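You operate a simulated robot arm through the tools that you are given. There is no shell and no other tool. Be economical: measure what you need, move in short steps, check, and stop when the job is done.

The job below is to be done with a simulated two-armed robot. You get a single attempt, and the scene is never put back.

TASK
Pick up the pink scoop with one hand, pass it to the other hand and put it on the refill table. Put the black foam on top of the black overload on the top of the service table. The order is free. Set down upright: black foam.

Only the result counts: the job must be done as asked and must still hold three seconds after the hand-in. Knocking over, shifting, dropping, spilling or breaking anything else fails it.

THE ROBOT
Two 7-joint arms with fingered hands on one trunk, on a base that drives. Base frame: it is fixed to the floor where the robot stands at the start and does not move with it; the origin is under the middle of the robot, x ahead of it, y to its left, z up; the surface under the hand at the start is at about z = 0.9. Units: m, degrees, N and s.
The left shoulder is at the start at [0.06, 0.166, 0.976], the right one opposite. With the tool pointing down near the work surface each hand reaches from about 0.34 to 0.86 m from the robot's upright axis, wherever it stands, measured 20 degrees to its own side. Places, roughly: black foam [-4.5, -1, 0.5]; overload [-1.25, -0.75, 0.75]; pink scoop (8x6x22 cm) [0.8, 0, 0.9]; refill table [-2.4, -0.6, 0.8]. Payload 5 kg a hand.
The TCP of each hand is the grasp point between the finger pads, 0.032 m short of the fingertips. In the tool frame z runs along the fingers and y along their closing line. The gripper opens to 0.16 m. The gripper's body begins 0.089 m behind the TCP. The gripper is a hand of 3 fingers: y runs from the thumb to the fingers, the wrist lies at [0, 0, -0.267] in the tool frame, and closing takes about 1.5 s.
Orientation is that of the tool frame in the base frame, as a unit quaternion [w, x, y, z]. With the fingers straight down and closing along the base's y, the tool's x points along the base's -x, its y along +y and its z along -z.

THE INTERFACE
- The arms move only by the tool servo_tool. It takes "left_rows", "right_rows" or both (then of equal length, played together; a hand with none holds still); each is a list that holds one entry, the list of rows, each a list of 6 numbers: the shift along the tool's x, y, z in units of 300 mm (1.0 is 300 mm), then the turn, a rotation vector about the tool's x, y, z in units of 45 degrees (1.0 is 45 degrees). In form: [[[tx, ty, tz, ax, ay, az], ...]]. A call has 1 to 12 rows; each row is the pose to reach, as a shift and turn from the pose commanded when the call began, along the tool's axes at that moment. "left_grip" and "right_grip" are, for a hand that has rows, the closure, from 0 (fully open) to 1 (shut), set as the call begins (left out, the last holds). A call with a number of a shift or a turn outside -1 to 1 is refused whole. Each row takes 0.2 s and may step no farther than 0.05 m and 8.6 degrees from the row before; otherwise, or with a gripper value out of range, the whole call is refused. A pose out of reach is approached as far as the arm can. The call stops where the force on the tool passes 40 N (or 10 N more than at its start, if that is more) or the arm is blocked; 0.2 s more then pass. The fingers move at their own pace (about 0.045 m/s each) and stop on an object; they squeeze with about 27 N. The grip force told is the motor's: it shows also when the fingers shut on nothing. Time passes only in rows, and 0.2 s behind the last, so rows that repeat a pose let the fingers close. The reply holds the time, the measured pose of the TCP, the force on the tool along the base axes, the opening and the grip force, in the units named above and with some noise, with the torque about the TCP (base axes, N m) and any sound that the robot's microphone picked up.
- Cameras (640 x 400 px; columns grow to the right, rows downward): "scene" is now at [0.0554, 0.0041, 1.6249]; the picture's right is [0.07, -1.00, 0.00], its down [-0.64, -0.04, -0.77] and it looks along [0.77, 0.05, -0.64] (base axes); focal length 280 px, centre (320, 200). "left" rides on the left gripper at [-0.065, -0.004, -0.116] in its tool frame; the picture's right is [0.06, -1.00, 0.00], its down [0.87, 0.05, -0.49] and it looks along [0.49, 0.03, 0.87] (tool axes); focal length 261 px, centre (320, 200). "right" rides on the right gripper at [0.065, -0.004, -0.116] in its tool frame; the picture's right is [0.06, 1.00, 0.00], its down [-0.87, 0.05, -0.49] and it looks along [-0.49, 0.03, 0.87] (tool axes); focal length 261 px, centre (320, 200).
- get_image(camera): a new picture of that camera. No time passes.
- slide_trunk(by): slides the trunk up (or, below 0, down) by that many m; the arms and the scene camera ride with it, the base frame stays. It gives what a move gives, with no picture.
- base_move(legs): drives the robot by 1 to 6 legs, each [ahead, turn to the left] in m and degrees, along the robot's own axes; the way and the turn of a leg run together, so that a leg with both is an arc; at most 1.5 m and 180 degrees a leg. The arms and the cameras ride along, it lands a little off, and it stops where it bumps. It gives what a move gives.
- curl_fingers(finger1, finger2, thumb_bend, hand): sets how far each is bent, from 0 (flat) to 1 (curled in); at 0.3 the hand is open as for a grip, at 0.7 the pads meet at the TCP. One left out holds its place. A second passes; each finger stops where it meets its share of the squeeze, and holds until it gets a number again. A gripper value or a shape takes the hand back. It gives what a move gives, with no picture; readings hold the bend of each and the force on the fingers (four entries, about 0 where the hand has none), thumb and palm.
- preshape(shape, hand): the hand has 3 fingers and takes this shape, open, in about a second: jaw (thumb against the fingers, like two jaws); tri (thumb and two fingers); tip (a fingertip pinch); poke (one finger out to press); point (the index stretched); flat (the hand flat); cup (the hand cupped); fist (a fist). The gripper value then closes the fingers along that shape, each until it touches; the sizes above hold for jaw. It gives what a move gives, with no picture.
- aim_head(pan, tilt): turns the head with the scene camera to pan (to the left, within 86 degrees either way) and tilt (down, from -29 to 69), counted from straight ahead of the robot. It gives what a move gives.
- probe_pixels(camera, pixels): for up to 12 pixels [column, row] of the newest picture of that camera ("zoom" is the newest enlarged one), the place [x, y, z] in the base frame of the surface seen there, good to about 0.002 m. No time passes.
- enlarge(camera, box): a new picture of the part [left, top, right, bottom] of that camera's present view, enlarged. No time passes.
- finish_job(): hands the job in; it is judged then, once.

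Work in short steps. Measure before you move; look again where a grasp or a placing could have gone wrong, and mend it. You have 110 turns and 108 pictures in all, those below and enlarged ones among them. Open the grippers and draw the arms clear of the work before you hand the job in, unless the task says otherwise; then end with one line.

The tools are called as name(argument=value, ...) on one line, values as JSON. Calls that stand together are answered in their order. servo_tool: Moves the arms, as the interface text tells. Its arguments: {"type":"object","properties":{"left_rows":{"type":"array","items":{"type":"array","items":{"type":"array","items":{"type":"number"}}}},"left_grip":{"type":"number"},"right_rows":{"type":"array","items":{"type":"array","items":{"type":"array","items":{"type":"number"}}}},"right_grip":{"type":"number"}},"required":[]} The other tools are called the same way: slide_trunk (by) slides the trunk up or down; preshape (shape, hand) gives the hand a shape; curl_fingers (finger1, finger2, thumb_bend, hand) moves the fingers one by one; base_move (legs) drives the base; aim_head (pan, tilt) turns the head that bears the scene camera; get_image (camera) takes a picture; probe_pixels (camera, pixels) gives the place of the surface under pixels of a picture; enlarge (camera, box) takes an enlarged picture of a part of a camera's view; finish_job () hands the job in.

At the start:

```text
time: 0.0
left_ee_pos: [0.536, 0.2464, 1.1948]
left_ee_rot: [0.001, 0.0, 1.0, 0.0]
left_force: [0.1, -0.4, -0.2]
left_moment: [-0.01, 0.04, 0.0]
left_finger_gap: 0.1596
left_finger_force: 0.1
left_shape: jaw
left_bend: [0.3, 0.3, 0.3]
left_finger forces: [0.1, 0.1, 0.0, 0.0, 0.1, 0.0]
right_ee_pos: [0.5328, -0.1908, 1.208]
right_ee_rot: [0.0, 0.0, 1.0, 0.0]
right_force: [0.4, -0.1, 0.1]
right_moment: [0.03, 0.01, 0.01]
right_finger_gap: 0.1603
right_finger_force: 0.1
right_shape: jaw
right_bend: [0.3, 0.3, 0.3]
right_finger forces: [0.0, 0.0, 0.1, 0.0, 0.0, 0.1]
trunk travel left (down, up): [-0.525, 0.065]
robot x, y, heading: [0.0024, 0.0, 0.1]
head pan, tilt: [3.9, 39.6]
```

scene: 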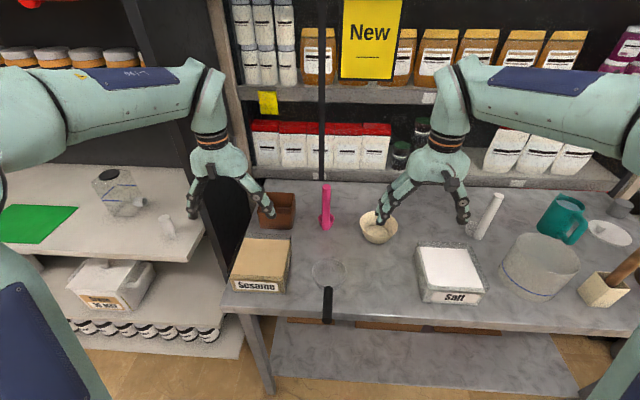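
right: 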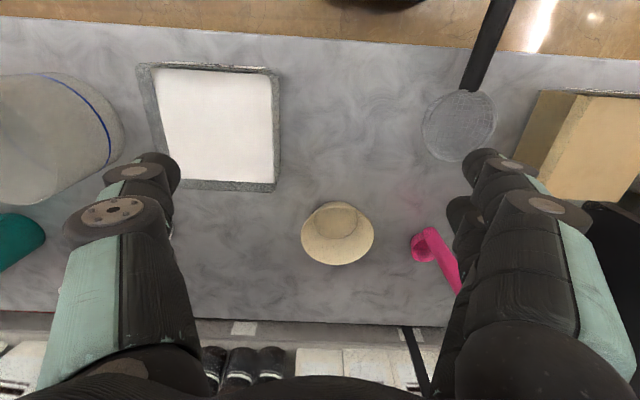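
left: 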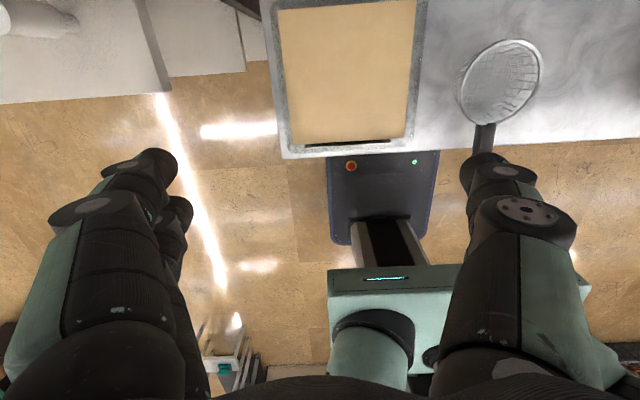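

The pink scoop stands upright near (326,205) in the scene picture. I enlarge it to measure.

enlarge(camera="scene", box=[220, 150, 420, 275])

probe_pixels(camera="scene", pixels=[[326, 188], [326, 205], [326, 220], [326, 228], [326, 240], [380, 228], [275, 210], [330, 272], [326, 305], [260, 265], [350, 200], [300, 245]])

```text
3.20 times, centred on (320, 212) of scene
```

zoom: 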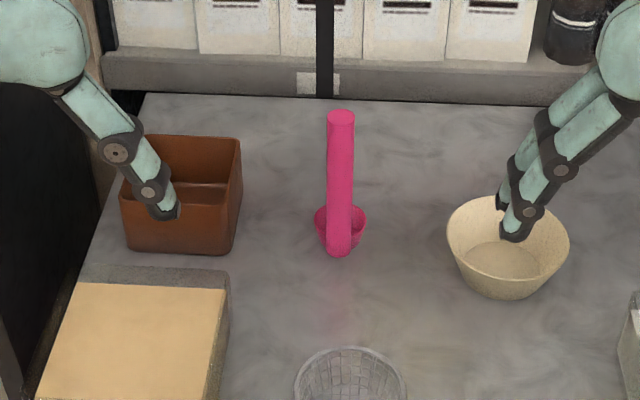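

```text
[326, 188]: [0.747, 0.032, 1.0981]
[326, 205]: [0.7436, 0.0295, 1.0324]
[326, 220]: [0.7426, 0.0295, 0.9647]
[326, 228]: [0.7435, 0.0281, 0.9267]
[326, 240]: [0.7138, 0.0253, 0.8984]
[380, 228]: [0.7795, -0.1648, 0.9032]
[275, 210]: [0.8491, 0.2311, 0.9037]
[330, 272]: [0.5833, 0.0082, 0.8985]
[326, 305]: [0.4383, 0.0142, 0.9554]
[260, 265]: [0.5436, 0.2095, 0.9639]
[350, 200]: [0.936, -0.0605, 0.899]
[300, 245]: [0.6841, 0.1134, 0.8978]
```

The scoop stands with its round handle at about (0.756, 0.030), z 0.91 to 1.10. I will grip it mid-height with a forward-tilted left hand, leaving the top for the right hand. First I pitch the left hand by 45° and bring it in line.

servo_tool(left_rows=[[[-0.01, -0.12, 0, 0, -0.167, 0], [-0.02, -0.24, 0, 0, -0.333, 0], [-0.03, -0.36, 0, 0, -0.5, 0], [-0.04, -0.48, 0.05, 0, -0.667, 0], [-0.05, -0.6, 0.1, 0, -0.833, 0], [-0.06, -0.72, 0.15, 0, -1, 0]]], left_grip=0)

```text
time: 1.4
left_ee_pos: [0.5543, 0.0348, 1.1431]
left_ee_rot: [0.366, 0.008, 0.931, 0.012]
left_force: [1.0, 0.9, 0.3]
left_moment: [0.0, 0.04, 0.04]
left_finger_gap: 0.16
left_finger_force: 0.1
left_shape: jaw
left_bend: [0.3, 0.3, 0.3]
left_finger forces: [0.0, 0.1, 0.1, 0.0, 0.1, 0.0]
left hand out of reach, approached as far as the arm can: row 6
right_ee_pos: [0.5372, -0.1925, 1.207]
right_ee_rot: [-0.001, 0.0, 1.0, 0.0]
right_force: [1.2, -0.2, -0.3]
right_moment: [-0.01, 0.02, 0.02]
right_finger_gap: 0.1601
right_finger_force: 0.1
right_shape: jaw
right_bend: [0.3, 0.3, 0.3]
right_finger forces: [0.0, 0.0, 0.0, 0.0, 0.1, 0.1]
trunk travel left (down, up): [-0.525, 0.065]
robot x, y, heading: [-0.0001, -0.0009, -0.2]
head pan, tilt: [3.9, 39.6]
```

Pitch is about 43° now. I move along to a pre-grasp position in front of the handle and pitch a little more.

servo_tool(left_rows=[[[0, 0, 0.13, 0, -0.1, 0], [0, 0, 0.26, 0, -0.2, 0], [0, -0.01, 0.39, 0, -0.3, 0], [0, -0.015, 0.51, 0, -0.38, 0]]])

get_image(camera="scene")

get_image(camera="left")

```text
time: 2.4
left_ee_pos: [0.6669, 0.0254, 1.0561]
left_ee_rot: [0.51, 0.0, 0.86, 0.002]
left_force: [-1.1, -0.7, 1.2]
left_moment: [0.07, 0.03, 0.04]
left_finger_gap: 0.1598
left_finger_force: 0.0
left_shape: jaw
left_bend: [0.3, 0.3, 0.3]
left_finger forces: [0.0, 0.0, 0.0, 0.0, 0.0, 0.1]
left hand out of reach, approached as far as the arm can: row 4
right_ee_pos: [0.5339, -0.1916, 1.2083]
right_ee_rot: [0.0, -0.002, 1.0, 0.001]
right_force: [0.7, -0.5, -0.7]
right_moment: [0.09, -0.01, 0.01]
right_finger_gap: 0.1601
right_finger_force: 0.1
right_shape: jaw
right_bend: [0.3, 0.3, 0.3]
right_finger forces: [0.1, 0.0, 0.0, 0.0, 0.0, 0.0]
trunk travel left (down, up): [-0.525, 0.065]
robot x, y, heading: [0.0014, -0.001, 0.3]
head pan, tilt: [3.9, 39.6]
```

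```text
103 pictures are left
```

scene: 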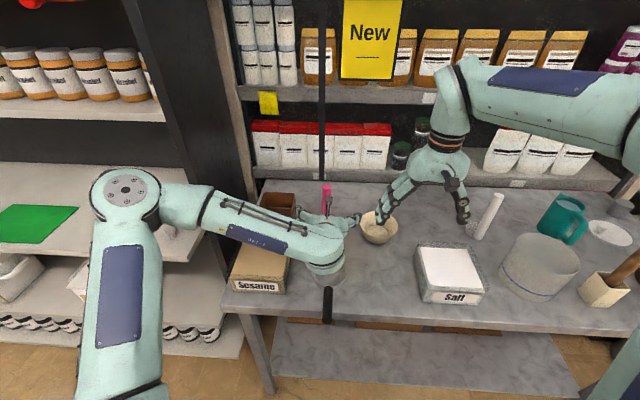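

```text
102 pictures are left
```

left: 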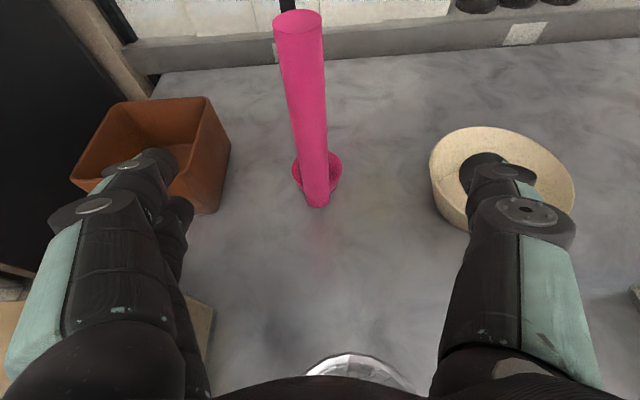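

The handle lies centred between the fingers in the left picture, at (315,150). I advance along the tool's z onto the handle.

servo_tool(left_rows=[[[0, 0.01, 0.1, 0, 0, 0], [0, 0.015, 0.2, 0, 0, 0], [0, 0.015, 0.3, 0, 0, 0]]])

get_image(camera="left")

get_image(camera="scene")

probe_pixels(camera="scene", pixels=[[200, 215], [250, 240], [280, 250], [300, 262], [260, 275]])

```text
time: 3.2
left_ee_pos: [0.7529, 0.0287, 1.0224]
left_ee_rot: [0.511, 0.001, 0.859, 0.002]
left_force: [0.5, 0.7, -0.4]
left_moment: [0.01, 0.0, 0.02]
left_finger_gap: 0.1598
left_finger_force: 0.0
left_shape: jaw
left_bend: [0.3, 0.3, 0.3]
left_finger forces: [0.0, 0.0, 0.0, 0.0, 0.1, 0.1]
left hand out of reach, approached as far as the arm can: row 1, 2, 3
right_ee_pos: [0.5351, -0.1912, 1.2067]
right_ee_rot: [0.0, 0.0, 1.0, 0.0]
right_force: [-0.1, -0.2, 0.0]
right_moment: [-0.02, 0.02, 0.01]
right_finger_gap: 0.1602
right_finger_force: 0.1
right_shape: jaw
right_bend: [0.3, 0.3, 0.3]
right_finger forces: [0.0, 0.0, 0.0, 0.0, 0.0, 0.0]
trunk travel left (down, up): [-0.525, 0.065]
robot x, y, heading: [0.0002, -0.0022, -0.2]
head pan, tilt: [3.9, 39.6]
```

```text
101 pictures are left
```

left: 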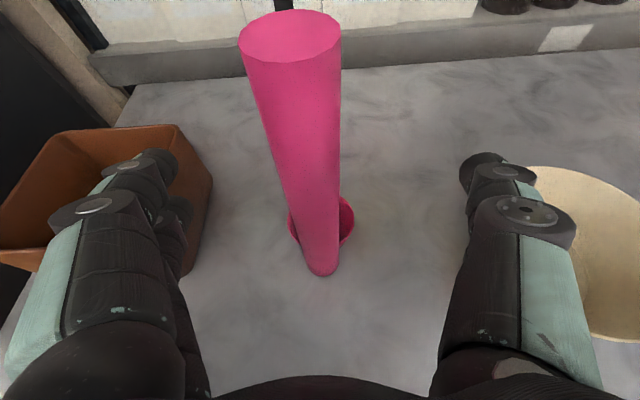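

```text
100 pictures are left
```

scene: 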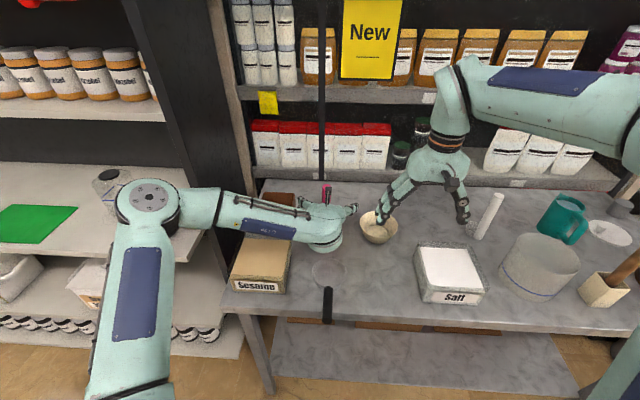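

```text
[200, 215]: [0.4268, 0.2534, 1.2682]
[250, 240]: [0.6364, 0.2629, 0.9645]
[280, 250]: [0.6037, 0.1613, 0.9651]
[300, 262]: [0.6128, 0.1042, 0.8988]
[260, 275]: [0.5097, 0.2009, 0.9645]
```

The handle is between the fingers, and the forearm is well above the sesame box. I lower the trunk 2.5 cm so the grip is lower and leaves the handle top for the other hand.

slide_trunk(by=-0.025)

servo_tool(left_rows=[[[0, 0, 0, 0, 0, 0], [0, 0, 0, 0, 0, 0], [0, 0, 0, 0, 0, 0], [0, 0, 0, 0, 0, 0], [0, 0, 0, 0, 0, 0], [0, 0, 0, 0, 0, 0], [0, 0, 0, 0, 0, 0], [0, 0, 0, 0, 0, 0], [0, 0, 0, 0, 0, 0], [0, 0, 0, 0, 0, 0]]], left_grip=1)

get_image(camera="left")

```text
time: 3.9
left_ee_pos: [0.7516, 0.0279, 0.9981]
left_ee_rot: [0.511, 0.001, 0.859, 0.001]
left_force: [0.0, -0.3, -0.3]
left_moment: [0.0, 0.0, -0.01]
left_finger_gap: 0.1599
left_finger_force: 0.1
left_shape: jaw
left_bend: [0.3, 0.3, 0.3]
left_finger forces: [0.0, 0.0, 0.0, 0.1, 0.1, 0.0]
right_ee_pos: [0.5341, -0.1911, 1.1825]
right_ee_rot: [0.0, 0.0, 1.0, 0.0]
right_force: [1.0, 0.0, 1.4]
right_moment: [-0.01, 0.0, 0.0]
right_finger_gap: 0.1598
right_finger_force: 0.1
right_shape: jaw
right_bend: [0.3, 0.3, 0.3]
right_finger forces: [0.0, 0.0, 0.0, 0.1, 0.0, 0.1]
trunk travel left (down, up): [-0.5, 0.09]
robot x, y, heading: [-0.0002, -0.0011, 0.1]
head pan, tilt: [3.9, 39.6]
```

```text
time: 6.1
left_ee_pos: [0.7509, 0.0304, 0.9982]
left_ee_rot: [0.511, 0.0, 0.859, 0.001]
left_force: [0.3, -0.4, 0.3]
left_moment: [0.0, -0.01, 0.0]
left_finger_gap: 0.0004
left_finger_force: 22.1
left_shape: jaw
left_bend: [0.65, 0.73, 0.71]
left_finger forces: [0.1, 0.1, 0.1, 0.1, 0.0, 0.0]
right_ee_pos: [0.5346, -0.1911, 1.1826]
right_ee_rot: [0.0, 0.0, 1.0, 0.0]
right_force: [0.1, -0.6, 0.0]
right_moment: [-0.02, 0.02, 0.03]
right_finger_gap: 0.1603
right_finger_force: 0.0
right_shape: jaw
right_bend: [0.3, 0.3, 0.3]
right_finger forces: [0.0, 0.0, 0.0, 0.0, 0.0, 0.0]
trunk travel left (down, up): [-0.5, 0.09]
robot x, y, heading: [0.0011, 0.0041, -0.1]
head pan, tilt: [3.9, 39.6]
```

```text
99 pictures are left
```

left: 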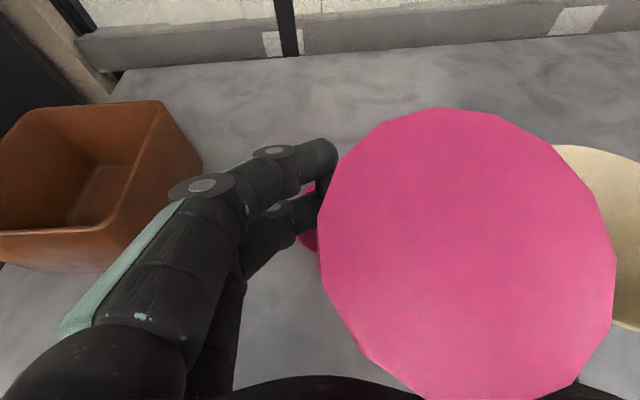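

The fingers shut on nothing and the handle seems to have leaned toward the camera. I check the scene.

enlarge(camera="scene", box=[220, 150, 420, 275])

probe_pixels(camera="left", pixels=[[465, 110], [325, 250], [610, 270], [465, 260], [480, 395], [305, 235]])

```text
3.20 times, centred on (320, 212) of scene
```

zoom: 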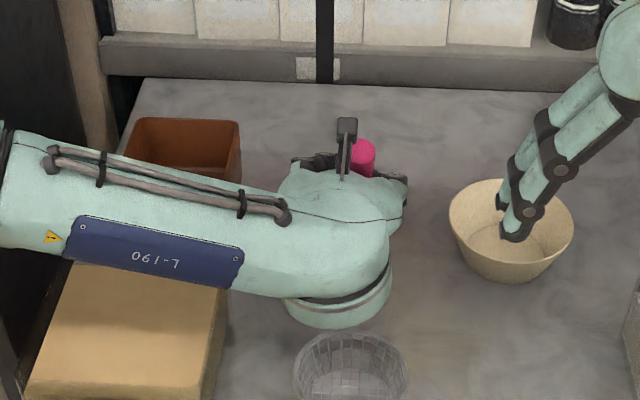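

```text
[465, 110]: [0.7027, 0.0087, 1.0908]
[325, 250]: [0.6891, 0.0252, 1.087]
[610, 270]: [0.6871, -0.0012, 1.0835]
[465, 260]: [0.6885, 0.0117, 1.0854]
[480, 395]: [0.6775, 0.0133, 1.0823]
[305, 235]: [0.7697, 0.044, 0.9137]
```

The scoop leans about 20° back onto the palm edge, with the closed fingers caging it in front. I push the palm gently forward to stand it upright again, with the fingers kept shut as a guard.

servo_tool(left_rows=[[[-0.012, 0, 0.022, 0, 0, 0], [-0.024, 0, 0.044, 0, 0, 0], [-0.036, 0, 0.066, 0, 0, 0], [-0.048, 0, 0.088, 0, 0, 0], [-0.06, 0, 0.11, 0, 0, 0], [-0.072, 0, 0.132, 0, 0, 0], [-0.072, 0, 0.132, 0, 0, 0]]])

get_image(camera="left")

enlarge(camera="scene", box=[220, 150, 420, 275])

probe_pixels(camera="left", pixels=[[465, 110], [325, 250], [610, 270], [465, 260], [480, 395], [305, 235]])

```text
time: 7.7
left_ee_pos: [0.7964, 0.0299, 0.998]
left_ee_rot: [0.511, 0.0, 0.86, 0.001]
left_force: [-0.2, 0.2, -0.6]
left_moment: [0.02, 0.02, -0.02]
left_finger_gap: 0.0001
left_finger_force: 27.2
left_shape: jaw
left_bend: [0.65, 0.73, 0.71]
left_finger forces: [0.0, 0.0, 0.0, 0.1, 0.0, 0.0]
right_ee_pos: [0.5345, -0.1918, 1.1828]
right_ee_rot: [-0.001, 0.0, 1.0, 0.0]
right_force: [0.0, 0.1, 0.1]
right_moment: [0.01, -0.01, -0.02]
right_finger_gap: 0.1598
right_finger_force: 0.1
right_shape: jaw
right_bend: [0.3, 0.3, 0.3]
right_finger forces: [0.1, 0.1, 0.0, 0.0, 0.1, 0.0]
trunk travel left (down, up): [-0.5, 0.09]
robot x, y, heading: [-0.0021, 0.0049, 0.1]
head pan, tilt: [3.9, 39.6]
```

```text
97 pictures are left
```

left: 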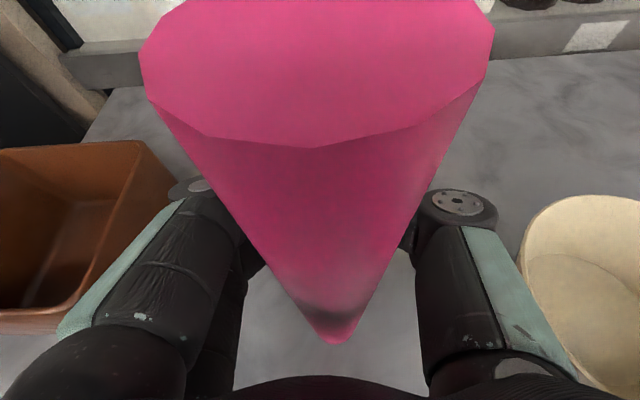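

```text
3.20 times, centred on (320, 212) of scene
```

zoom: 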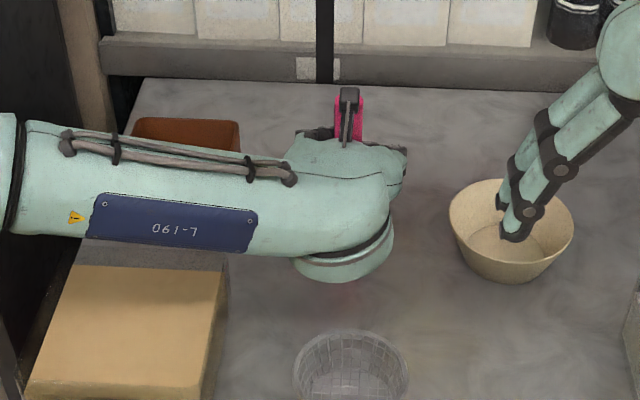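

```text
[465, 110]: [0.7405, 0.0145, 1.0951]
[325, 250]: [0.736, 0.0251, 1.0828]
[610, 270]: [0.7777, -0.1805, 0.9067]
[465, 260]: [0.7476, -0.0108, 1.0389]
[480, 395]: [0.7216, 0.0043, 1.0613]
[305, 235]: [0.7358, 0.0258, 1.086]
```

The handle is upright again. I open the fingers and draw back 4 cm horizontally, then look.

servo_tool(left_rows=[[[0, 0, 0, 0, 0, 0], [0, 0, 0, 0, 0, 0], [0, 0, 0, 0, 0, 0], [0, 0, 0, 0, 0, 0], [0, 0, 0, 0, 0, 0], [0, 0, 0, 0, 0, 0], [0, 0, 0, 0, 0, 0], [0, 0, 0, 0, 0, 0], [0.03, 0, -0.055, 0, 0, 0], [0.06, 0, -0.11, 0, 0, 0]]], left_grip=0)

get_image(camera="left")

enlarge(camera="scene", box=[220, 150, 420, 275])

```text
time: 9.9
left_ee_pos: [0.7585, 0.03, 0.9989]
left_ee_rot: [0.512, 0.0, 0.859, 0.002]
left_force: [-0.5, -0.1, -0.7]
left_moment: [0.0, 0.04, 0.0]
left_finger_gap: 0.1601
left_finger_force: 0.1
left_shape: jaw
left_bend: [0.3, 0.3, 0.3]
left_finger forces: [0.1, 0.0, 0.0, 0.1, 0.0, 0.0]
right_ee_pos: [0.5347, -0.1911, 1.1834]
right_ee_rot: [0.0, 0.0, 1.0, 0.0]
right_force: [0.0, 0.5, -0.3]
right_moment: [0.03, 0.0, -0.06]
right_finger_gap: 0.1597
right_finger_force: 0.1
right_shape: jaw
right_bend: [0.3, 0.3, 0.3]
right_finger forces: [0.0, 0.1, 0.0, 0.0, 0.1, 0.1]
trunk travel left (down, up): [-0.5, 0.09]
robot x, y, heading: [0.0003, -0.0011, 0.2]
head pan, tilt: [3.9, 39.6]
```

```text
95 pictures are left
```

left: 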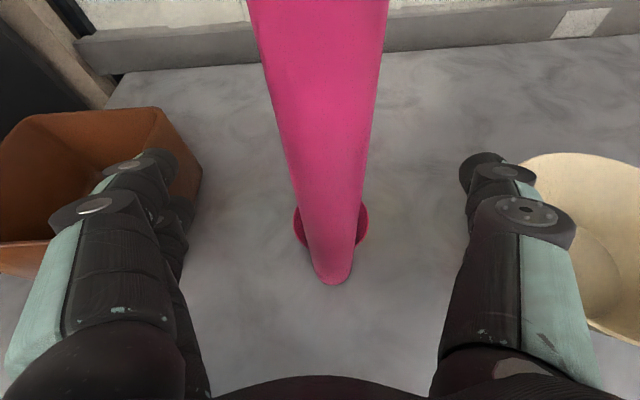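

```text
3.20 times, centred on (320, 212) of scene
```

zoom: 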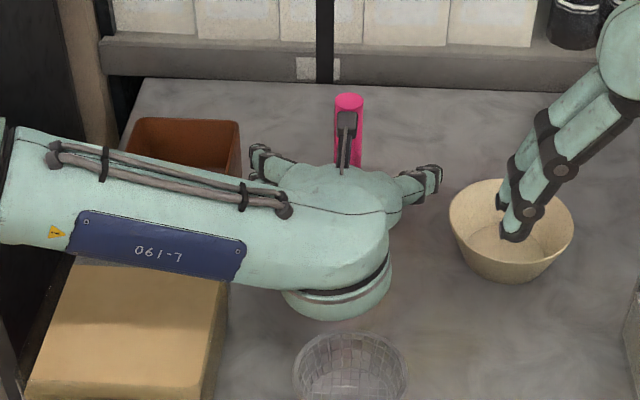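

The scoop stands upright again. I probe the handle accurately in both views.

probe_pixels(camera="left", pixels=[[320, 30], [322, 80], [325, 130], [328, 180], [332, 230], [333, 265], [300, 200], [355, 200], [288, 150], [370, 150]])

probe_pixels(camera="zoom", pixels=[[349, 98], [349, 108], [338, 104], [360, 104], [358, 150]])

```text
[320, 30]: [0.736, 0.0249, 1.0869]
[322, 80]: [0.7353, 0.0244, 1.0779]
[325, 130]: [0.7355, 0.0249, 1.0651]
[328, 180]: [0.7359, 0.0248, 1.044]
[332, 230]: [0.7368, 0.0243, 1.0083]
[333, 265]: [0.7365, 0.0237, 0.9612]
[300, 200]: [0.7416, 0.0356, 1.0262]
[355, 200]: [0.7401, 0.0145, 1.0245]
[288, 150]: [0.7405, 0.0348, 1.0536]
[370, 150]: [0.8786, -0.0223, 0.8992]
```

```text
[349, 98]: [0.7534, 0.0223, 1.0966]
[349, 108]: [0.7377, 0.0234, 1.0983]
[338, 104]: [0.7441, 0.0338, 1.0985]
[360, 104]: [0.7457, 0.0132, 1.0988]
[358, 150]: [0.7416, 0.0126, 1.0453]
```

The handle is 24 mm thick, centred at (0.748, 0.0245), top at z 1.098. A pitched grip squeezes it out, so I will take it top-down with the left hand and hand over to a horizontal right hand. First I retreat back, then up, turning down again.

servo_tool(left_rows=[[[0.064, 0, -0.117, 0, 0, 0], [0.128, 0, -0.234, 0, 0, 0], [0.192, 0, -0.351, 0, 0, 0], [0.114, 0, -0.394, 0, 0.167, 0], [0.036, 0, -0.437, 0, 0.333, 0], [-0.042, 0, -0.48, 0, 0.5, 0], [-0.12, 0, -0.52, 0, 0.667, 0], [-0.198, 0, -0.564, 0, 0.833, 0], [-0.275, 0, -0.607, 0, 1, 0]]])

```text
time: 11.9
left_ee_pos: [0.6378, 0.0269, 1.158]
left_ee_rot: [0.142, 0.001, 0.99, 0.001]
left_force: [-0.1, 0.3, -0.5]
left_moment: [0.0, 0.03, 0.0]
left_finger_gap: 0.16
left_finger_force: 0.1
left_shape: jaw
left_bend: [0.3, 0.3, 0.3]
left_finger forces: [0.0, 0.0, 0.0, 0.0, 0.0, 0.1]
left hand out of reach, approached as far as the arm can: row 1, 2, 3
right_ee_pos: [0.5342, -0.1922, 1.1828]
right_ee_rot: [0.0, 0.0, 1.0, 0.0]
right_force: [-0.3, -0.5, -0.5]
right_moment: [0.02, 0.01, -0.02]
right_finger_gap: 0.1601
right_finger_force: 0.1
right_shape: jaw
right_bend: [0.3, 0.3, 0.3]
right_finger forces: [0.1, 0.1, 0.1, 0.0, 0.1, 0.0]
trunk travel left (down, up): [-0.5, 0.09]
robot x, y, heading: [-0.0011, 0.0005, 0.0]
head pan, tilt: [3.9, 39.6]
```

Pitch remains 16°. I straighten to vertical and go above the handle, fingertips at 1.13.

servo_tool(left_rows=[[[-0.09, 0, 0.02, 0, 0.09, 0], [-0.18, 0, 0.045, 0, 0.18, 0], [-0.27, -0.003, 0.07, 0, 0.27, 0], [-0.352, -0.006, 0.097, 0, 0.362, 0]]])

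get_image(camera="left")

```text
time: 12.9
left_ee_pos: [0.7272, 0.0304, 1.1609]
left_ee_rot: [0.026, 0.0, 1.0, 0.0]
left_force: [-1.9, -0.5, -0.2]
left_moment: [-0.06, -0.09, 0.02]
left_finger_gap: 0.1602
left_finger_force: 0.1
left_shape: jaw
left_bend: [0.3, 0.3, 0.3]
left_finger forces: [0.0, 0.0, 0.0, 0.0, 0.0, 0.1]
left hand out of reach, approached as far as the arm can: row 4
right_ee_pos: [0.5318, -0.1889, 1.1841]
right_ee_rot: [0.002, 0.0, 1.0, -0.001]
right_force: [-1.0, 1.6, 0.4]
right_moment: [-0.17, -0.09, 0.02]
right_finger_gap: 0.16
right_finger_force: 0.0
right_shape: jaw
right_bend: [0.3, 0.3, 0.3]
right_finger forces: [0.1, 0.1, 0.0, 0.1, 0.0, 0.0]
trunk travel left (down, up): [-0.5, 0.09]
robot x, y, heading: [0.0029, -0.0001, 0.0]
head pan, tilt: [3.9, 39.6]
```

```text
93 pictures are left
```

left: 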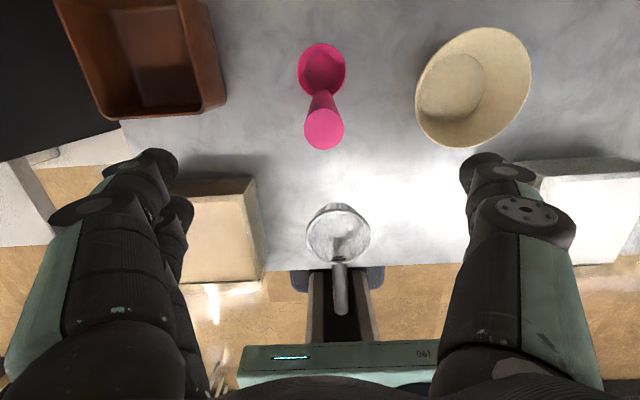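

The arm is near its reach limit here, 2 cm short in x; lower down it reaches farther. I descend around the handle and check.

servo_tool(left_rows=[[[-0.01, -0.01, 0.1, 0, 0, 0], [-0.02, -0.01, 0.2, 0, 0, 0], [-0.02, -0.01, 0.3, 0, 0, 0]]])

get_image(camera="left")

```text
time: 13.7
left_ee_pos: [0.7507, 0.019, 1.0761]
left_ee_rot: [0.001, -0.001, 1.0, 0.002]
left_force: [0.2, 0.6, -0.3]
left_moment: [-0.04, -0.01, 0.01]
left_finger_gap: 0.1602
left_finger_force: 0.2
left_shape: jaw
left_bend: [0.3, 0.3, 0.3]
left_finger forces: [0.0, 0.0, 0.1, 0.1, 0.1, 0.1]
left hand out of reach, approached as far as the arm can: row 2, 3
right_ee_pos: [0.5344, -0.1922, 1.1811]
right_ee_rot: [0.0, 0.001, 1.0, 0.001]
right_force: [0.4, 0.6, 0.9]
right_moment: [0.01, -0.03, -0.02]
right_finger_gap: 0.1601
right_finger_force: 0.1
right_shape: jaw
right_bend: [0.3, 0.3, 0.3]
right_finger forces: [0.0, 0.1, 0.0, 0.1, 0.0, 0.1]
trunk travel left (down, up): [-0.5, 0.09]
robot x, y, heading: [0.0015, -0.0016, -0.1]
head pan, tilt: [3.9, 39.6]
```

```text
92 pictures are left
```

left: 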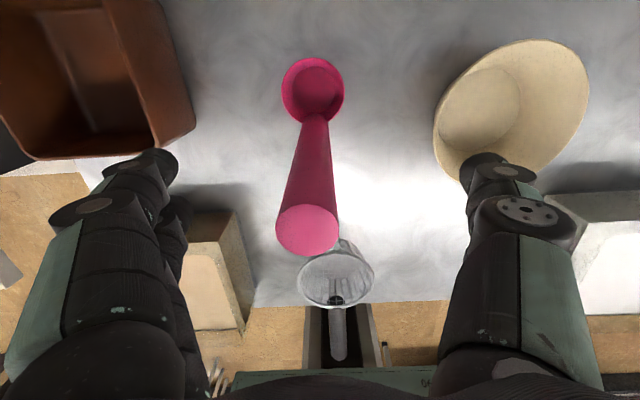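

The handle is between the fingers, 5 mm off in y. I shift by that and close.

servo_tool(left_rows=[[[0.005, 0.018, 0, 0, 0, 0], [0.005, 0.018, 0, 0, 0, 0], [0.005, 0.018, 0, 0, 0, 0], [0.005, 0.018, 0, 0, 0, 0], [0.005, 0.018, 0, 0, 0, 0], [0.005, 0.018, 0, 0, 0, 0], [0.005, 0.018, 0, 0, 0, 0], [0.005, 0.018, 0, 0, 0, 0], [0.005, 0.018, 0, 0, 0, 0], [0.005, 0.018, 0, 0, 0, 0]]], left_grip=1)

get_image(camera="left")

```text
time: 15.9
left_ee_pos: [0.7524, 0.024, 1.0756]
left_ee_rot: [0.0, 0.0, 1.0, 0.002]
left_force: [-0.6, -0.2, 0.4]
left_moment: [-0.03, -0.02, -0.01]
left_finger_gap: 0.0163
left_finger_force: 26.6
left_shape: jaw
left_bend: [0.71, 0.72, 0.7]
left_finger forces: [10.1, 12.1, 0.1, 0.0, 23.8, 0.0]
right_ee_pos: [0.5348, -0.1914, 1.183]
right_ee_rot: [0.0, 0.0, 1.0, 0.001]
right_force: [-0.7, -0.9, -0.4]
right_moment: [-0.03, -0.01, -0.01]
right_finger_gap: 0.1599
right_finger_force: 0.0
right_shape: jaw
right_bend: [0.3, 0.3, 0.3]
right_finger forces: [0.0, 0.0, 0.0, 0.0, 0.1, 0.0]
trunk travel left (down, up): [-0.5, 0.09]
robot x, y, heading: [-0.0053, 0.0, -0.0]
head pan, tilt: [3.9, 39.6]
```

```text
91 pictures are left
```

left: 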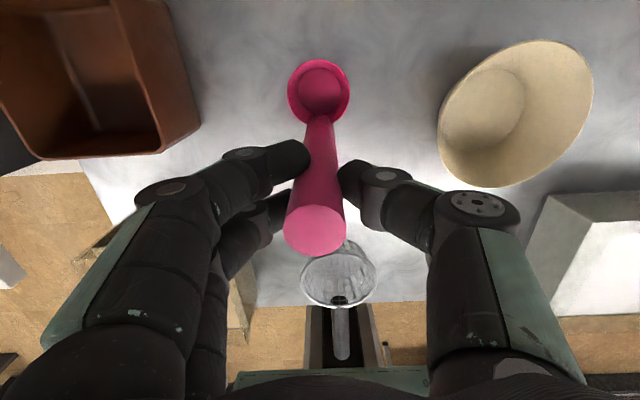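

The grip holds (thumb 24 N, fingers 10 and 12 N). I lift the scoop up and a little back and left.

servo_tool(left_rows=[[[0.03, 0, -0.08, 0, 0, 0], [0.07, 0.03, -0.17, 0, 0, 0], [0.12, 0.1, -0.25, 0, 0, 0], [0.173, 0.187, -0.317, 0, 0, 0], [0.173, 0.187, -0.317, 0, 0, 0]]])

get_image(camera="scene")

```text
time: 17.1
left_ee_pos: [0.7211, 0.0761, 1.1814]
left_ee_rot: [0.0, 0.0, 1.0, 0.003]
left_force: [0.5, -1.2, -1.0]
left_moment: [0.0, 0.01, 0.0]
left_finger_gap: 0.0162
left_finger_force: 26.6
left_shape: jaw
left_bend: [0.71, 0.72, 0.7]
left_finger forces: [11.4, 13.0, 0.0, 0.0, 23.8, 0.1]
left hand out of reach, approached as far as the arm can: row 2, 3, 4, 5
right_ee_pos: [0.5353, -0.1929, 1.1822]
right_ee_rot: [0.0, 0.0, 1.0, 0.0]
right_force: [-0.7, -0.2, 0.5]
right_moment: [0.02, 0.0, 0.01]
right_finger_gap: 0.16
right_finger_force: 0.1
right_shape: jaw
right_bend: [0.3, 0.3, 0.3]
right_finger forces: [0.0, 0.0, 0.0, 0.0, 0.0, 0.0]
trunk travel left (down, up): [-0.5, 0.09]
robot x, y, heading: [0.0014, 0.0006, -0.2]
head pan, tilt: [3.9, 39.6]
```

```text
90 pictures are left
```

scene: 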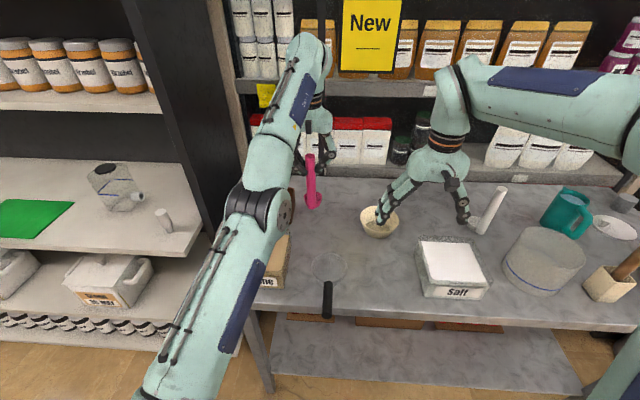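

The scoop is lifted (bottom about z 1.0). Now I turn the right hand toward a horizontal pose pointing left-forward so it can grip the handle below the left fingers; this is the first half of the turn.

servo_tool(right_rows=[[[-0.031, -0.013, 0.006, -0.08, -0.1257, -0.08], [-0.062, -0.026, 0.011, -0.16, -0.2514, -0.16], [-0.093, -0.039, 0.017, -0.24, -0.3771, -0.24], [-0.124, -0.051, 0.023, -0.32, -0.5029, -0.32], [-0.155, -0.064, 0.029, -0.4, -0.6286, -0.4], [-0.186, -0.077, 0.034, -0.48, -0.7543, -0.48], [-0.217, -0.09, 0.04, -0.56, -0.88, -0.56]]], right_grip=0)

```text
time: 18.7
left_ee_pos: [0.722, 0.076, 1.1819]
left_ee_rot: [0.001, 0.0, 1.0, 0.002]
left_force: [0.6, -0.2, -1.0]
left_moment: [-0.02, 0.04, -0.01]
left_finger_gap: 0.0164
left_finger_force: 26.5
left_shape: jaw
left_bend: [0.71, 0.72, 0.7]
left_finger forces: [11.4, 13.1, 0.0, 0.1, 23.8, 0.0]
right_ee_pos: [0.6003, -0.2205, 1.171]
right_ee_rot: [0.335, -0.212, 0.894, 0.211]
right_force: [0.5, -0.3, -0.3]
right_moment: [-0.02, 0.01, 0.01]
right_finger_gap: 0.1599
right_finger_force: 0.1
right_shape: jaw
right_bend: [0.3, 0.3, 0.3]
right_finger forces: [0.0, 0.0, 0.1, 0.1, 0.0, 0.0]
trunk travel left (down, up): [-0.5, 0.09]
robot x, y, heading: [-0.0029, 0.0034, 0.0]
head pan, tilt: [3.9, 39.6]
```

The first half went as planned. Now the second half, to a pre-grasp point 15 cm before the handle at z 1.09.

servo_tool(right_rows=[[[-0.009, 0.038, 0.079, -0.08, -0.1257, -0.08], [-0.019, 0.077, 0.157, -0.16, -0.2514, -0.16], [-0.028, 0.115, 0.236, -0.24, -0.3771, -0.24], [-0.037, 0.154, 0.315, -0.32, -0.5029, -0.32], [-0.046, 0.192, 0.394, -0.4, -0.6286, -0.4], [-0.056, 0.231, 0.472, -0.48, -0.7543, -0.48], [-0.065, 0.269, 0.551, -0.56, -0.88, -0.56]]])

get_image(camera="scene")

get_image(camera="right")

```text
time: 20.3
left_ee_pos: [0.7217, 0.0762, 1.1805]
left_ee_rot: [0.002, 0.0, 1.0, 0.001]
left_force: [-0.3, 1.7, -0.5]
left_moment: [-0.04, -0.01, -0.01]
left_finger_gap: 0.0161
left_finger_force: 27.4
left_shape: jaw
left_bend: [0.71, 0.72, 0.7]
left_finger forces: [11.5, 13.2, 0.0, 0.0, 23.8, 0.0]
right_ee_pos: [0.6542, -0.0635, 1.0923]
right_ee_rot: [0.596, -0.384, 0.599, 0.371]
right_force: [-0.9, 2.0, -2.3]
right_moment: [0.23, -0.07, -0.09]
right_finger_gap: 0.1598
right_finger_force: 0.2
right_shape: jaw
right_bend: [0.3, 0.3, 0.3]
right_finger forces: [0.0, 0.1, 0.0, 0.0, 0.1, 0.0]
trunk travel left (down, up): [-0.5, 0.09]
robot x, y, heading: [0.0001, -0.0006, 0.2]
head pan, tilt: [3.9, 39.6]
```

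```text
89 pictures are left
```

scene: 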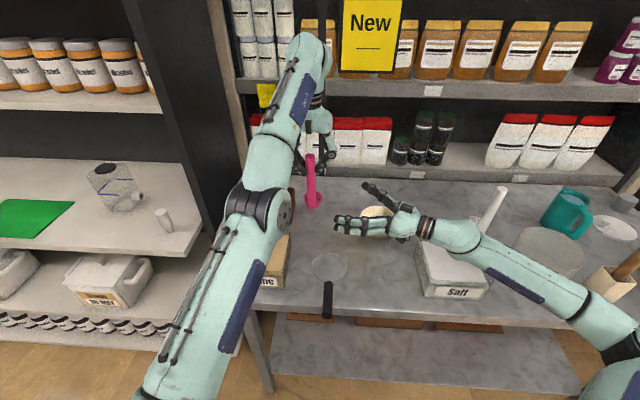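

```text
88 pictures are left
```

right: 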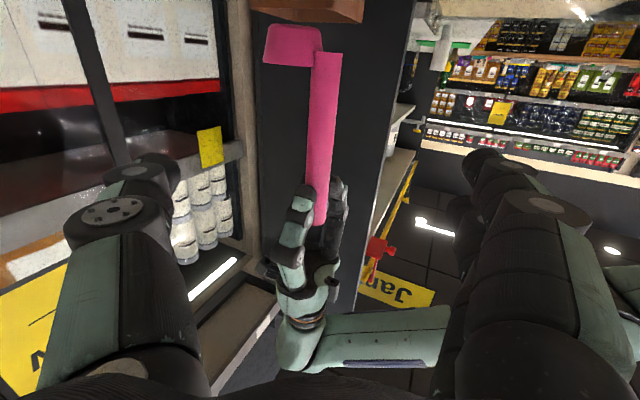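

The right camera (seen upside down) shows the handle centred, with free length between cup and left fingers. I probe it for a precise approach.

probe_pixels(camera="right", pixels=[[325, 65], [325, 100], [323, 140], [320, 175], [295, 30], [290, 62], [312, 120], [335, 120]])

```text
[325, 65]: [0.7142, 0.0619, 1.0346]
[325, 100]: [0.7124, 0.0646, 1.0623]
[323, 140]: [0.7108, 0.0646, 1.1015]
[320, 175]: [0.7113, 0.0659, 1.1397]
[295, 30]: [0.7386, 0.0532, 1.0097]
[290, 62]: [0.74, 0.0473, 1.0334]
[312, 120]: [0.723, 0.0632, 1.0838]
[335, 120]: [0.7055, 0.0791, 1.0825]
```

The handle centre is at (0.717, 0.076). I advance 15 cm along the fingers.

servo_tool(right_rows=[[[0, 0.003, 0.13, 0, 0, 0], [0, 0.006, 0.26, 0, 0, 0], [0, 0.01, 0.39, 0, 0, 0], [0, 0.01, 0.509, 0, 0, 0]]])

get_image(camera="right")

enlarge(camera="scene", box=[220, 120, 460, 270])

```text
time: 21.3
left_ee_pos: [0.7228, 0.0775, 1.1814]
left_ee_rot: [0.001, 0.0, 1.0, 0.001]
left_force: [0.8, 0.5, -0.1]
left_moment: [0.0, 0.02, -0.02]
left_finger_gap: 0.0161
left_finger_force: 27.5
left_shape: jaw
left_bend: [0.71, 0.72, 0.7]
left_finger forces: [11.5, 13.2, 0.1, 0.1, 23.7, 0.1]
right_ee_pos: [0.7161, 0.0808, 1.0886]
right_ee_rot: [0.595, -0.379, 0.599, 0.379]
right_force: [0.6, 0.0, 0.8]
right_moment: [-0.02, -0.02, 0.0]
right_finger_gap: 0.1598
right_finger_force: 0.0
right_shape: jaw
right_bend: [0.3, 0.3, 0.3]
right_finger forces: [0.0, 0.1, 0.0, 0.0, 0.0, 0.1]
trunk travel left (down, up): [-0.5, 0.09]
robot x, y, heading: [-0.0003, 0.0025, 0.1]
head pan, tilt: [3.9, 39.6]
```

```text
87 pictures are left
```

right: 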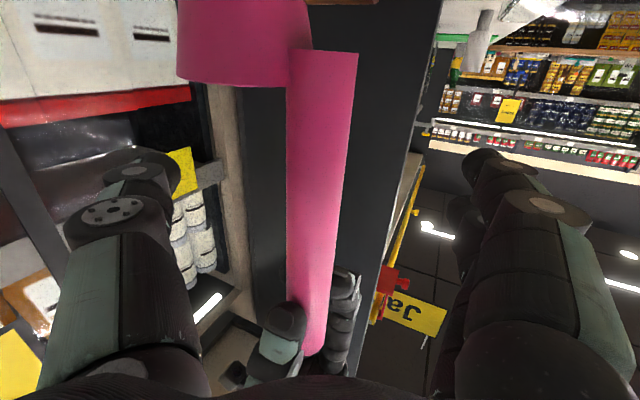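

```text
2.67 times, centred on (340, 195) of scene
```

zoom: 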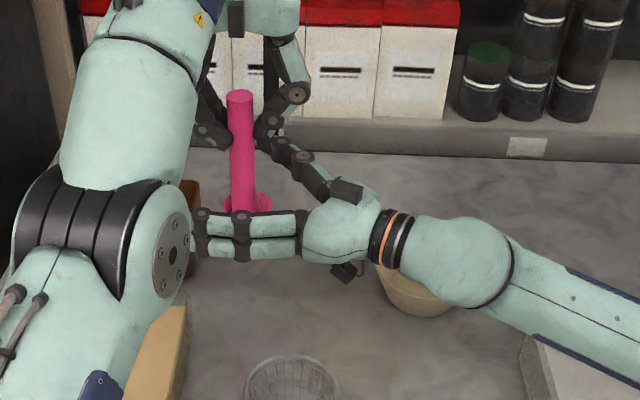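

The handle is between the right fingers. I close the right hand.

servo_tool(right_rows=[[[0, 0, 0, 0, 0, 0], [0, 0, 0, 0, 0, 0], [0, 0, 0, 0, 0, 0], [0, 0, 0, 0, 0, 0], [0, 0, 0, 0, 0, 0], [0, 0, 0, 0, 0, 0], [0, 0, 0, 0, 0, 0], [0, 0, 0, 0, 0, 0], [0, 0, 0, 0, 0, 0], [0, 0, 0, 0, 0, 0]]], right_grip=1)

get_image(camera="right")

```text
time: 23.5
left_ee_pos: [0.7213, 0.0755, 1.181]
left_ee_rot: [0.0, 0.001, 1.0, 0.001]
left_force: [-3.3, -2.7, 0.7]
left_moment: [-0.27, 0.26, 0.01]
left_finger_gap: 0.0164
left_finger_force: 27.0
left_shape: jaw
left_bend: [0.71, 0.72, 0.7]
left_finger forces: [10.9, 15.9, 0.1, 0.1, 27.3, 0.1]
right_ee_pos: [0.7154, 0.0786, 1.0895]
right_ee_rot: [0.596, -0.379, 0.598, 0.379]
right_force: [1.3, 2.8, 0.3]
right_moment: [-0.05, -0.01, 0.0]
right_finger_gap: 0.0
right_finger_force: 27.0
right_shape: jaw
right_bend: [0.68, 0.68, 0.73]
right_finger forces: [1.5, 9.5, 0.0, 0.0, 18.8, 0.0]
trunk travel left (down, up): [-0.5, 0.09]
robot x, y, heading: [0.0033, -0.0009, -0.0]
head pan, tilt: [3.9, 39.6]
```

```text
85 pictures are left
```

right: 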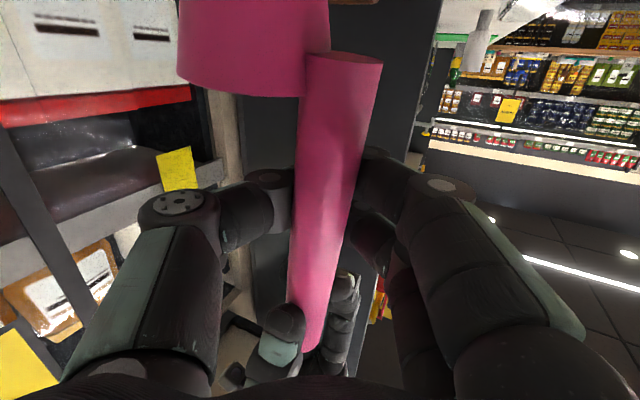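

The right tips met beyond the handle (gap 0), so it sits too far toward the palm. I open, draw back 20 mm and close again so the handle lies nearer the tips.

servo_tool(right_rows=[[[0, 0, 0, 0, 0, 0], [0, 0, 0, 0, 0, 0], [0, 0, 0, 0, 0, 0], [0, 0, 0, 0, 0, 0], [0, 0, -0.03, 0, 0, 0], [0, 0, -0.065, 0, 0, 0], [0, 0, -0.065, 0, 0, 0]]], right_grip=0.4)

servo_tool(right_rows=[[[0, 0, 0, 0, 0, 0], [0, 0, 0, 0, 0, 0], [0, 0, 0, 0, 0, 0], [0, 0, 0, 0, 0, 0], [0, 0, 0, 0, 0, 0], [0, 0, 0, 0, 0, 0], [0, 0, 0, 0, 0, 0], [0, 0, 0, 0, 0, 0]]], right_grip=1)

get_image(camera="right")

```text
time: 25.1
left_ee_pos: [0.7215, 0.0756, 1.1811]
left_ee_rot: [0.0, -0.001, 1.0, 0.001]
left_force: [0.0, 0.0, 0.4]
left_moment: [0.01, 0.02, -0.02]
left_finger_gap: 0.0166
left_finger_force: 27.3
left_shape: jaw
left_bend: [0.71, 0.72, 0.7]
left_finger forces: [13.9, 14.9, 0.0, 0.1, 25.6, 0.0]
right_ee_pos: [0.7088, 0.0613, 1.0892]
right_ee_rot: [0.596, -0.379, 0.598, 0.38]
right_force: [0.3, -0.3, -0.1]
right_moment: [0.02, 0.01, 0.01]
right_finger_gap: 0.0953
right_finger_force: 0.0
right_shape: jaw
right_bend: [0.71, 0.71, 0.7]
right_finger forces: [0.1, 0.0, 0.0, 0.1, 0.0, 0.0]
trunk travel left (down, up): [-0.5, 0.09]
robot x, y, heading: [-0.0011, 0.001, 0.1]
head pan, tilt: [3.9, 39.6]
```

```text
time: 26.9
left_ee_pos: [0.7218, 0.0765, 1.1822]
left_ee_rot: [0.002, 0.0, 1.0, 0.001]
left_force: [-1.6, -0.4, -1.1]
left_moment: [-0.02, 0.07, 0.0]
left_finger_gap: 0.0165
left_finger_force: 26.8
left_shape: jaw
left_bend: [0.71, 0.72, 0.7]
left_finger forces: [13.5, 15.2, 0.1, 0.1, 25.9, 0.1]
right_ee_pos: [0.7081, 0.0587, 1.0894]
right_ee_rot: [0.595, -0.379, 0.599, 0.379]
right_force: [1.3, 0.1, -0.7]
right_moment: [-0.01, 0.01, -0.06]
right_finger_gap: 0.0221
right_finger_force: 27.1
right_shape: jaw
right_bend: [0.72, 0.72, 0.7]
right_finger forces: [11.9, 11.8, 0.1, 0.1, 24.4, 0.0]
trunk travel left (down, up): [-0.5, 0.09]
robot x, y, heading: [0.0012, -0.0039, 0.1]
head pan, tilt: [3.9, 39.6]
```

```text
84 pictures are left
```

right: 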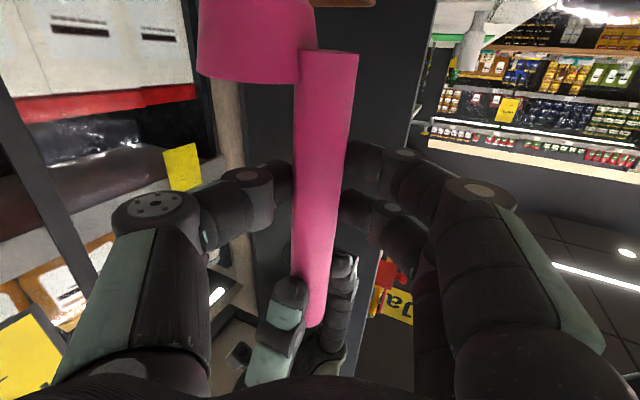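

The right grip is now sound (gap 22 mm, forces 12, 12 and 24 N). I open the left hand.

servo_tool(left_rows=[[[0, 0, 0, 0, 0, 0], [0, 0, 0, 0, 0, 0], [0, 0, 0, 0, 0, 0], [0, 0, 0, 0, 0, 0], [0, 0, 0, 0, 0, 0], [0, 0, 0, 0, 0, 0], [0, 0, 0, 0, 0, 0], [0, 0, 0, 0, 0, 0]]], left_grip=0)

get_image(camera="right")

```text
time: 28.7
left_ee_pos: [0.7213, 0.0757, 1.1804]
left_ee_rot: [0.001, 0.0, 1.0, 0.002]
left_force: [0.7, 0.0, -0.1]
left_moment: [-0.01, 0.01, -0.01]
left_finger_gap: 0.1601
left_finger_force: 0.0
left_shape: jaw
left_bend: [0.3, 0.3, 0.3]
left_finger forces: [0.0, 0.1, 0.1, 0.0, 0.0, 0.0]
right_ee_pos: [0.7091, 0.0606, 1.0888]
right_ee_rot: [0.596, -0.379, 0.598, 0.379]
right_force: [-0.8, -0.2, -0.2]
right_moment: [0.0, 0.05, 0.0]
right_finger_gap: 0.0219
right_finger_force: 26.8
right_shape: jaw
right_bend: [0.72, 0.72, 0.7]
right_finger forces: [12.4, 12.0, 0.0, 0.0, 24.5, 0.0]
trunk travel left (down, up): [-0.5, 0.09]
robot x, y, heading: [-0.0007, -0.0013, 0.1]
head pan, tilt: [3.9, 39.6]
```

```text
83 pictures are left
```

right: 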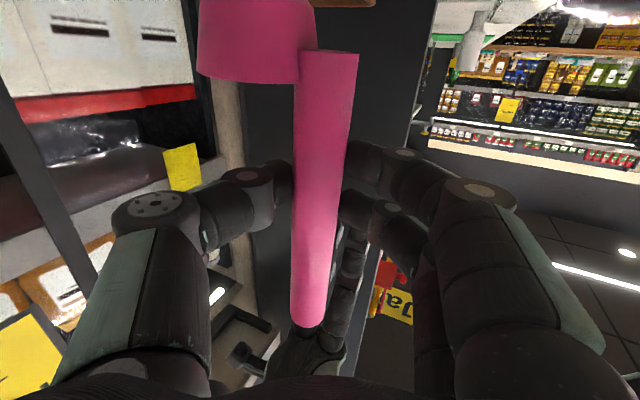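

The right hand holds the scoop alone. I lower it 6 cm away from the left hand while the left rises, then swing the left hand clear.

servo_tool(left_rows=[[[0.03, 0, -0.05, 0, 0, 0], [0.1, 0, -0.08, 0, 0, 0], [0.2, 0, -0.1, 0, 0, 0], [0.3, 0, -0.1, 0, 0, 0], [0.4, 0.11, -0.08, 0, 0, 0], [0.48, 0.22, -0.06, 0, 0, 0], [0.54, 0.34, -0.06, 0, 0, 0], [0.58, 0.46, -0.06, 0, 0, 0], [0.6, 0.56, -0.06, 0, 0, 0]]], right_rows=[[[0.07, 0, 0, 0, 0, 0], [0.14, 0, 0, 0, 0, 0], [0.2, 0, 0, 0, 0, 0], [0.2, 0, 0, 0, 0, 0], [0.2, 0, 0, 0, 0, 0], [0.2, 0, 0, 0, 0, 0], [0.2, 0, 0, 0, 0, 0], [0.2, 0, 0, 0, 0, 0], [0.2, 0, 0, 0, 0, 0]]])

get_image(camera="scene")

```text
time: 29.9
left_ee_pos: [0.6409, -0.0248, 1.294]
left_ee_rot: [0.024, 0.029, 0.995, -0.094]
left_force: [0.2, 0.0, 1.1]
left_moment: [-0.11, 0.04, -0.02]
left_finger_gap: 0.1602
left_finger_force: 0.2
left_shape: jaw
left_bend: [0.3, 0.3, 0.3]
left_finger forces: [0.0, 0.1, 0.0, 0.0, 0.0, 0.0]
left hand out of reach, approached as far as the arm can: row 2, 3, 4
right_ee_pos: [0.7043, 0.0575, 1.0593]
right_ee_rot: [0.61, -0.39, 0.585, 0.365]
right_force: [0.3, 0.4, -0.3]
right_moment: [0.01, 0.0, 0.0]
right_finger_gap: 0.022
right_finger_force: 27.2
right_shape: jaw
right_bend: [0.72, 0.72, 0.7]
right_finger forces: [12.3, 12.1, 0.0, 0.1, 24.5, 0.0]
trunk travel left (down, up): [-0.5, 0.09]
robot x, y, heading: [0.0017, -0.0002, -0.1]
head pan, tilt: [3.9, 39.6]
stopped in row 6 (left hand): the arm was blocked; the commanded pose is now the measured one
```

```text
82 pictures are left
```

scene: 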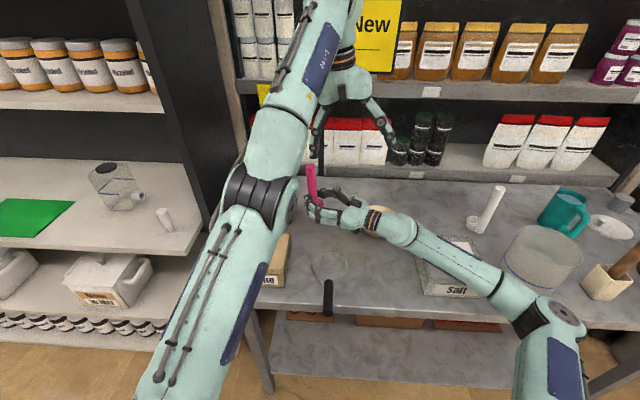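

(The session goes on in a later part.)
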